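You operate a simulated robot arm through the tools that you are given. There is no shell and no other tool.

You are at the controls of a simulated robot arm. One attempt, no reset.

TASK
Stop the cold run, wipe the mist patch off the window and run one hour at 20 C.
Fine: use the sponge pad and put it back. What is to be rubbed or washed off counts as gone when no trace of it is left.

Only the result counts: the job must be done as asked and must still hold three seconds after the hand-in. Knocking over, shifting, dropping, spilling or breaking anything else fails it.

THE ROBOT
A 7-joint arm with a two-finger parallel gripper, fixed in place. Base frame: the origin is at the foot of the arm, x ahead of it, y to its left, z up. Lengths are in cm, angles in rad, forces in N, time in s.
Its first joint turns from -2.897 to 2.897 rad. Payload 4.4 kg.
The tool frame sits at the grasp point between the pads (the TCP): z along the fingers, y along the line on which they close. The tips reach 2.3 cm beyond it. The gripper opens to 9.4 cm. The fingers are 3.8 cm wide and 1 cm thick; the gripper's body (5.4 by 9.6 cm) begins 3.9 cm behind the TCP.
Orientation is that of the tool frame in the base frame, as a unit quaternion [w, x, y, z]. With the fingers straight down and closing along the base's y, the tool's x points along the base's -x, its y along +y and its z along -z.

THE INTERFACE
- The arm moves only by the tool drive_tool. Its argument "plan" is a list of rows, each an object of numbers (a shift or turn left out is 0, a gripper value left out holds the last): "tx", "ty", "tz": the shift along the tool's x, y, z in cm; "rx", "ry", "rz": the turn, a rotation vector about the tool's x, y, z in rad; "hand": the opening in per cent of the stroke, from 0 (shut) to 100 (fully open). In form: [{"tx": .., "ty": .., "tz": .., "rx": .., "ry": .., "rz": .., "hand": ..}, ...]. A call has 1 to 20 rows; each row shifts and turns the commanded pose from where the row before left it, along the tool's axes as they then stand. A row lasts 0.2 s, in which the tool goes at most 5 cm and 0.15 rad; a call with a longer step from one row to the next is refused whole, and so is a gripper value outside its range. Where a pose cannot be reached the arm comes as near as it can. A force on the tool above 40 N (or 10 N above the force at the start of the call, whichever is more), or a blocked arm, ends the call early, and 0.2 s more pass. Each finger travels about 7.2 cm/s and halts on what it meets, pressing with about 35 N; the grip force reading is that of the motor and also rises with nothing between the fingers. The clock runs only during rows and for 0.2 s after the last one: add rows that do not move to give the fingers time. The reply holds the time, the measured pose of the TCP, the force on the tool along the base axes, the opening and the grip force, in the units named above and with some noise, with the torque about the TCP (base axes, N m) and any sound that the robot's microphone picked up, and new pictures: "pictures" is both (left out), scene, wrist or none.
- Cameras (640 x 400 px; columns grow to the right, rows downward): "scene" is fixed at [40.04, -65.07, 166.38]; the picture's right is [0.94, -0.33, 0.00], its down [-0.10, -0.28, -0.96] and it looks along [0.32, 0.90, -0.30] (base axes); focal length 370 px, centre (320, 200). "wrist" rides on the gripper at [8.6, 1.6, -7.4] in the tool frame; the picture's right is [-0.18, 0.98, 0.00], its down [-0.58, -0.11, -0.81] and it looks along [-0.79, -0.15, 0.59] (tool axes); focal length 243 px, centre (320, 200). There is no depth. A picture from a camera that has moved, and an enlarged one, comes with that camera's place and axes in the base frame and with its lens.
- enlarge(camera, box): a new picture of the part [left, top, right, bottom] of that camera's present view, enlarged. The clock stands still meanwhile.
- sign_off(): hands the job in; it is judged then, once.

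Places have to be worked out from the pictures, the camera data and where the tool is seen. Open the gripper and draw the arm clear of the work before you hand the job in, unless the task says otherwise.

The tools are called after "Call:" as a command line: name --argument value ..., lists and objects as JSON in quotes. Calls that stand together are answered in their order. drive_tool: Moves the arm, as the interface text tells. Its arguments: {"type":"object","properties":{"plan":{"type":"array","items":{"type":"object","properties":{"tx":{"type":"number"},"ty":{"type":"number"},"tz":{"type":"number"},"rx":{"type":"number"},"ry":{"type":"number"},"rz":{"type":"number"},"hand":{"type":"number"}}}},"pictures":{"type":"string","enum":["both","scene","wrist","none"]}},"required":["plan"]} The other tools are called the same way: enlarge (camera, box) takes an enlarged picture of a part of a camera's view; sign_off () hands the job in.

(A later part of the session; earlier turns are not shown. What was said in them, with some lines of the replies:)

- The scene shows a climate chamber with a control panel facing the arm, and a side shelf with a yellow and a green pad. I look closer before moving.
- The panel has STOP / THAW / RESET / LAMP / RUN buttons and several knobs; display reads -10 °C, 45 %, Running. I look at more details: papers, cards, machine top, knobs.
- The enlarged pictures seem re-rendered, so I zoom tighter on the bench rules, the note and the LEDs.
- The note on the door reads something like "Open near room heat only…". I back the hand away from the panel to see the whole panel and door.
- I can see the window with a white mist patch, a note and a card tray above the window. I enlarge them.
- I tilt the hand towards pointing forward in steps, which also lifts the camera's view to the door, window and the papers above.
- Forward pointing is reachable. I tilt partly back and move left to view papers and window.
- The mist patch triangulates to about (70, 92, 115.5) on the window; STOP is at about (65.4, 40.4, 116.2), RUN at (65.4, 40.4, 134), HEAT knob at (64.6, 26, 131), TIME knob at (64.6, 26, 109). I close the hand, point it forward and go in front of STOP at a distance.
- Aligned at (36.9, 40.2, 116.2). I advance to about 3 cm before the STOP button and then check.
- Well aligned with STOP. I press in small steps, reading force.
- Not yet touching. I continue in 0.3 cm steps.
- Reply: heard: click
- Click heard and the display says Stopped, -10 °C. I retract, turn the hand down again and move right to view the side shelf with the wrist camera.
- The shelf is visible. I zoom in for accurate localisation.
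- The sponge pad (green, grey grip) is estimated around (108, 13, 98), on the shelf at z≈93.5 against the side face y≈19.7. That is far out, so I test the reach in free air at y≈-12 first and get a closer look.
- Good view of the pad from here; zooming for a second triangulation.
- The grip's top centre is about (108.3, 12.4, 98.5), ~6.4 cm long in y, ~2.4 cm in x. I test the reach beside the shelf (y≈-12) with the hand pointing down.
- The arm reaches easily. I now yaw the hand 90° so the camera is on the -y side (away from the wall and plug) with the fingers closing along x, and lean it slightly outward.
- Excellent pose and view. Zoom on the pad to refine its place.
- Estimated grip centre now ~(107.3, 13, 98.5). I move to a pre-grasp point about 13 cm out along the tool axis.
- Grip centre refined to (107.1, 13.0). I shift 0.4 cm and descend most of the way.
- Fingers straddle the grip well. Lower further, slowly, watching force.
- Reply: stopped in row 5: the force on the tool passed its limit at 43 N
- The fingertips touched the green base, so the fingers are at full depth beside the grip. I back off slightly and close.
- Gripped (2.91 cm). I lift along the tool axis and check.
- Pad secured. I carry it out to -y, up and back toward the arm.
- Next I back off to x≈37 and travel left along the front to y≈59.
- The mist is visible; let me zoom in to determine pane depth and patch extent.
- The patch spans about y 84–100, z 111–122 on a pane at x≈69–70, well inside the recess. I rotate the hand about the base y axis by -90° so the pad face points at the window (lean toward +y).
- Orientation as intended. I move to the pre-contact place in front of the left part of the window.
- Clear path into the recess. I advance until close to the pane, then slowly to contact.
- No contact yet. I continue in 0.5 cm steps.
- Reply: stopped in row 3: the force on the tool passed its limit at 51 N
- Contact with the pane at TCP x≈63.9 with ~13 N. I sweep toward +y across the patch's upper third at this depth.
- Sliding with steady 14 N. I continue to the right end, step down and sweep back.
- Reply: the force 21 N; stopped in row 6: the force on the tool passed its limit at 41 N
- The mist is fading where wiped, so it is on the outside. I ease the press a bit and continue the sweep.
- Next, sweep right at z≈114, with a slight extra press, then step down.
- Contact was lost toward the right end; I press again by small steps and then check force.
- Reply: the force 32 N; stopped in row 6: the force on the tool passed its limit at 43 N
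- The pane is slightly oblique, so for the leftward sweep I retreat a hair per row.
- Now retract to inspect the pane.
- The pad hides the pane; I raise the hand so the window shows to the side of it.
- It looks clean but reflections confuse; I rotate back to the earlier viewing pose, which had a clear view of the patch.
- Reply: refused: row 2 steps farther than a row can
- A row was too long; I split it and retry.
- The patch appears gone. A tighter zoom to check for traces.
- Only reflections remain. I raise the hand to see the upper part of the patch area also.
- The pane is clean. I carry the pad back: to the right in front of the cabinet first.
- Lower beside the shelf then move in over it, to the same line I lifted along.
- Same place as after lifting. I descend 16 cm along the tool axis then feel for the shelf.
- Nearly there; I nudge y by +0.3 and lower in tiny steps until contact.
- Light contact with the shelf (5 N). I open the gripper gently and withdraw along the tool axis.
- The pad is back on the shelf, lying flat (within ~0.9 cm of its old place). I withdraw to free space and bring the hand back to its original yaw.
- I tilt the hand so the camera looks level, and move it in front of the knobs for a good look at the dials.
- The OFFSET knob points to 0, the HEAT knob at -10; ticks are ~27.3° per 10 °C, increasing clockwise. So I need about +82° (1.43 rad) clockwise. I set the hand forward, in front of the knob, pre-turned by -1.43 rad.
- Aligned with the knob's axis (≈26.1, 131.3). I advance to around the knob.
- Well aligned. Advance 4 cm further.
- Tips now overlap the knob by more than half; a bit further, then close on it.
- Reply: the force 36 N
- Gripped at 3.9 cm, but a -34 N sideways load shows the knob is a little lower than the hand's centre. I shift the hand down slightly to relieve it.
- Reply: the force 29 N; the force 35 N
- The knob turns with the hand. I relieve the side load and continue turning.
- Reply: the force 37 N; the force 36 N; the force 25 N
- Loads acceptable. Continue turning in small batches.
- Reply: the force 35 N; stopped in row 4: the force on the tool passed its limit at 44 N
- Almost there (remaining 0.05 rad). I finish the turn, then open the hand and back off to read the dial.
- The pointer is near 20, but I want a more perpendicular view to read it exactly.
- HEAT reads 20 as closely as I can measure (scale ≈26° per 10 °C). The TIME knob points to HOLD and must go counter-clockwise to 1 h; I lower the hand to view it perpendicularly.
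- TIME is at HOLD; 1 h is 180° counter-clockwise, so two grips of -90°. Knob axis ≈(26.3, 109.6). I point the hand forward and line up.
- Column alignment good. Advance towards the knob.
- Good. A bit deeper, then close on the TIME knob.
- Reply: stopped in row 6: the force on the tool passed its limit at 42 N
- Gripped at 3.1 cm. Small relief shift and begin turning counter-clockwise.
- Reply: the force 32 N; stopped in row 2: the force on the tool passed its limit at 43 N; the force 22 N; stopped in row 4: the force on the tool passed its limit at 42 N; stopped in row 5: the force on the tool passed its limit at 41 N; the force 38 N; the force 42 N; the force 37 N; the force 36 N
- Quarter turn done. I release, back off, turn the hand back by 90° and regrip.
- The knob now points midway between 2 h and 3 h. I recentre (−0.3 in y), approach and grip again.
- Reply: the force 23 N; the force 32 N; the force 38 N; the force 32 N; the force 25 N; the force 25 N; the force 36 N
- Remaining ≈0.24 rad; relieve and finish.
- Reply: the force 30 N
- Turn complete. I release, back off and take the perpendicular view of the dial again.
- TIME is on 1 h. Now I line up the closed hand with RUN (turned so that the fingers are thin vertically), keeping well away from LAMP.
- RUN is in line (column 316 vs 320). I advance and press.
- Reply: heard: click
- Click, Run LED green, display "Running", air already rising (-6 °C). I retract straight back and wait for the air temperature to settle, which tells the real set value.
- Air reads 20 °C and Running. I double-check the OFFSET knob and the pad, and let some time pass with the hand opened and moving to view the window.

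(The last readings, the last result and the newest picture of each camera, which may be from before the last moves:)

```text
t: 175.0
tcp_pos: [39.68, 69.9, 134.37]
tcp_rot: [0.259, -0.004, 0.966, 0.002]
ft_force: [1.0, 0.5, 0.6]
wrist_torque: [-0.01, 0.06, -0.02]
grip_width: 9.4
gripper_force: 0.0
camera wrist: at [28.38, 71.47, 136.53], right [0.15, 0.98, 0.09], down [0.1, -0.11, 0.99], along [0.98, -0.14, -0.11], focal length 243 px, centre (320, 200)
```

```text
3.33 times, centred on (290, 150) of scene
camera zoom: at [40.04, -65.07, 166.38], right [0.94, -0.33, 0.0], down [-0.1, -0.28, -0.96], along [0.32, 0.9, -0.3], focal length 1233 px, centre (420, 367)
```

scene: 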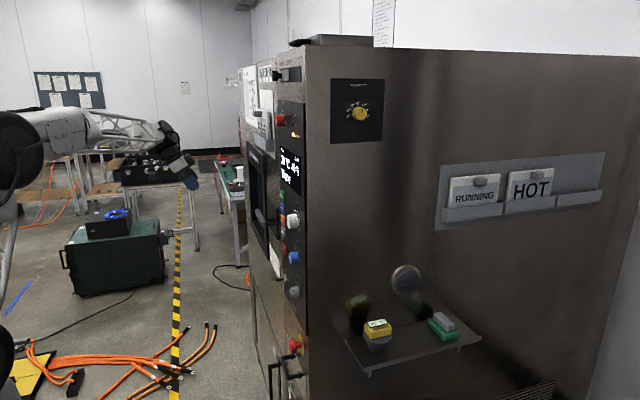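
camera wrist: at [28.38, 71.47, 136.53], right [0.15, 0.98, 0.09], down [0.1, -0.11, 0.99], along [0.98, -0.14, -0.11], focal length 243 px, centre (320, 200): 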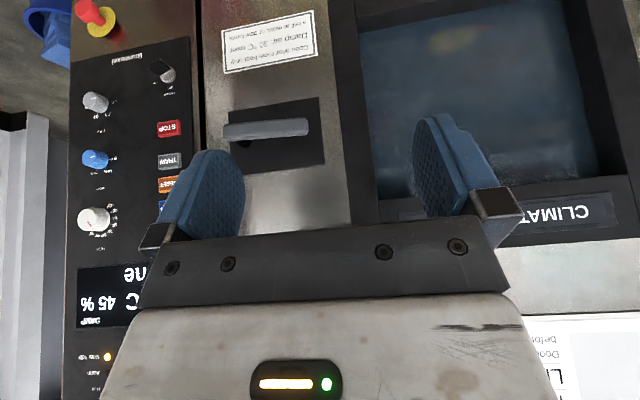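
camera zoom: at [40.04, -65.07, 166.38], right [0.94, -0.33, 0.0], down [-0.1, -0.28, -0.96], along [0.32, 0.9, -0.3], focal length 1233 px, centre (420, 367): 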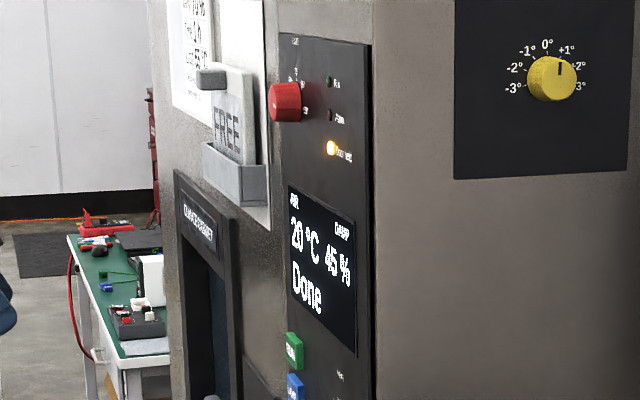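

The run finished: "Done", 20 °C. A last zoom at the window for traces of mist, and at the shelf.

Call:
enlarge --camera "wrist" --box '[350, 0, 620, 200]'

Call:
enlarge --camera "wrist" --box '[390, 10, 560, 130]'

Call:
enlarge --camera "scene" --box '[340, 300, 490, 380]'

```text
2.00 times, centred on (485, 100) of wrist
camera zoom: at [28.38, 71.47, 136.53], right [0.15, 0.98, 0.09], down [0.1, -0.11, 0.99], along [0.98, -0.14, -0.11], focal length 485 px, centre (-10, 400)
```

zoom: 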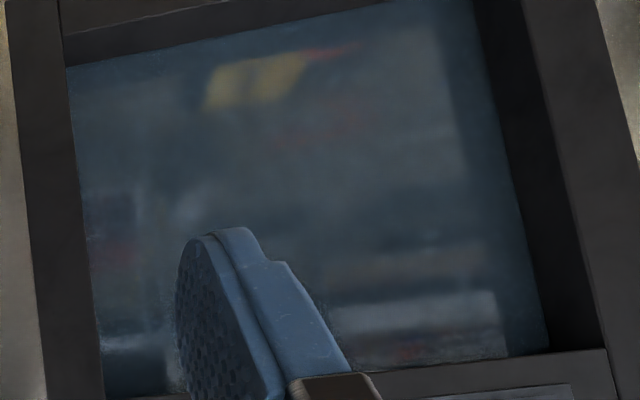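

```text
3.33 times, centred on (475, 70) of wrist
camera zoom: at [28.38, 71.47, 136.53], right [0.15, 0.98, 0.09], down [0.1, -0.11, 0.99], along [0.98, -0.14, -0.11], focal length 809 px, centre (-197, 633)
```

zoom: 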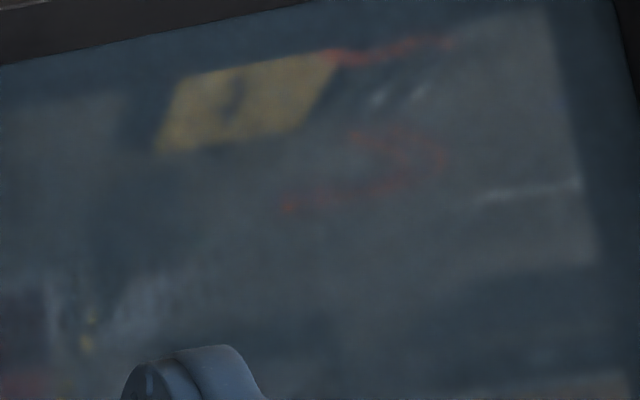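

```text
4.27 times, centred on (415, 340) of scene
camera zoom: at [40.04, -65.07, 166.38], right [0.94, -0.33, 0.0], down [-0.1, -0.28, -0.96], along [0.32, 0.9, -0.3], focal length 1578 px, centre (-85, -397)
```

zoom: 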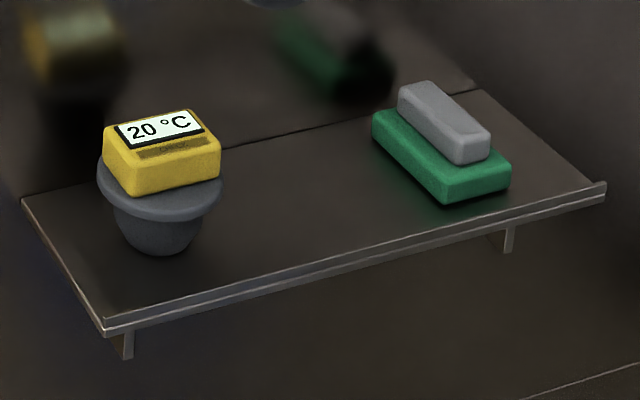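

Everything seems fine; one brighter area near the patch's left edge could be a reflection. I shift the camera to check whether it moves.

Call:
drive_tool --plan '[{"ty": 4.8}, {"ty": 4.8}, {"ty": 4.8}, {"tx": -4}, {}]' --pictures "wrist"

Call:
enlarge --camera "wrist" --box '[270, 0, 510, 180]'

```text
t: 176.2
tcp_pos: [43.09, 84.31, 136.1]
tcp_rot: [0.259, -0.004, 0.966, 0.001]
ft_force: [-0.1, -0.4, -0.7]
wrist_torque: [0.0, 0.04, -0.02]
grip_width: 9.39
gripper_force: 0.0
camera wrist: at [31.73, 85.85, 138.39], right [0.15, 0.98, 0.09], down [0.1, -0.11, 0.99], along [0.98, -0.14, -0.12], focal length 243 px, centre (320, 200)
```

wrist: 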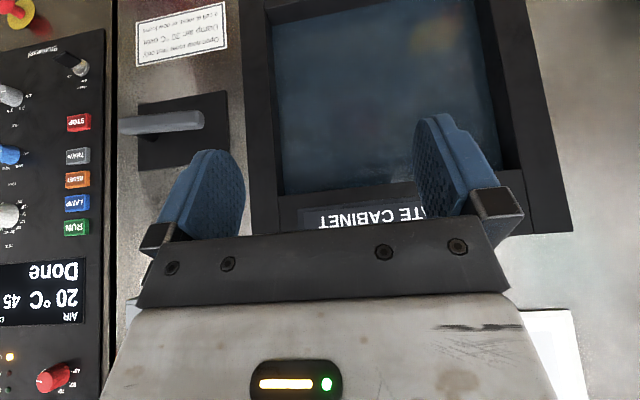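

```text
2.22 times, centred on (390, 90) of wrist
camera zoom: at [31.73, 85.85, 138.39], right [0.15, 0.98, 0.09], down [0.1, -0.11, 0.99], along [0.98, -0.14, -0.12], focal length 539 px, centre (164, 444)
```

zoom: 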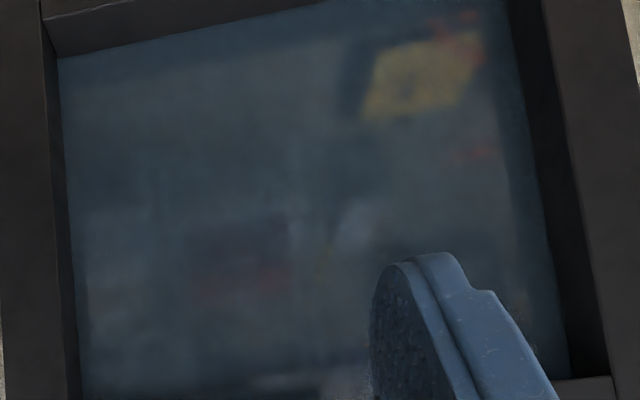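

The bright area moved together with the reflected yellow box, so it is a reflection; the pane is clean. I draw the open hand further clear before handing in.

Call:
drive_tool --plan '[{"tx": 3, "tz": -3}, {"tx": 3, "tz": -3}, {"ty": -4}, {}]' --pictures "both"

```text
t: 177.4
tcp_pos: [37.66, 82.68, 128.71]
tcp_rot: [0.242, -0.007, 0.969, -0.052]
ft_force: [1.2, 0.2, -0.7]
wrist_torque: [-0.03, 0.05, -0.03]
grip_width: 9.41
gripper_force: 0.0
stopped in row 4: the arm was blocked; the commanded pose is now the measured one
camera wrist: at [26.49, 84.82, 131.21], right [0.18, 0.98, -0.01], down [0.13, -0.01, 0.99], along [0.98, -0.18, -0.13], focal length 243 px, centre (320, 200)
```

scene: 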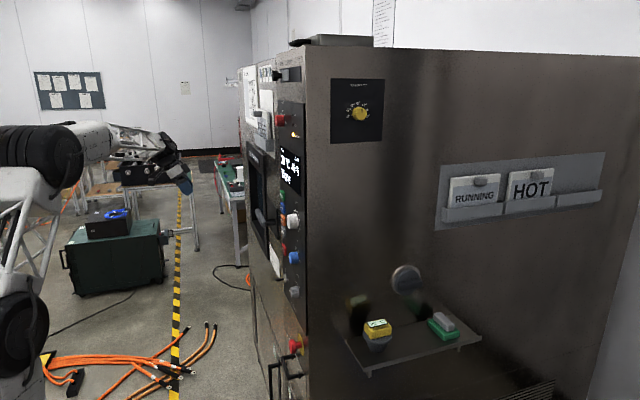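
wrist: 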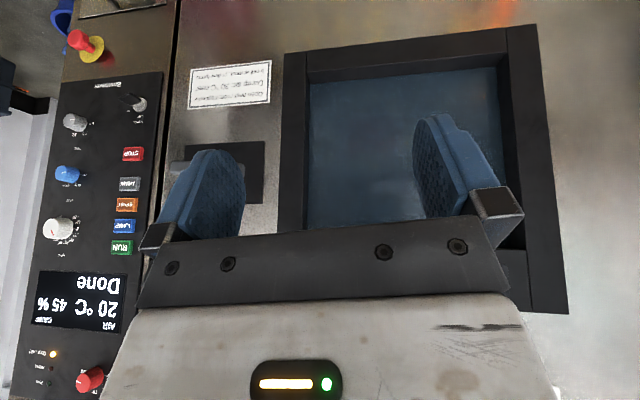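

The arm hit a joint limit only (no contact force), is clear of the cabinet by ~25 cm with the gripper open; display shows 20 °C, Done, pad on its shelf, window clean. I hand in.

Call:
sign_off

```text
The job is handed in.
```

I stopped the cold run, wiped the mist off the window, and ran the cabinet for one hour at 20 °C. The job is handed in, but I have no verdict on it yet.

- **Cold run:** I pressed STOP at -10 °C and the display changed to Stopped.
- **Window:** I wiped the mist off with the sponge pad. In close-ups the only marks left on the glass moved with the camera, so they are reflections of the room.
- **Sponge pad:** It is back flat on its shelf, about 0.9 cm from where it started. It shifted slightly when I let go, and I left it there.
- **Run:** I set HEAT to 20 °C and TIME to 1 h, then pressed RUN. The display reached 20 °C and now shows Done. I left DAMP at OFF and did not touch the OFFSET or LIMIT knobs.

At the end the arm stopped with a "blocked" message while I was moving it clear. There was no contact force, so I took it as a joint limit. The gripper is open and about 25 cm from the cabinet.
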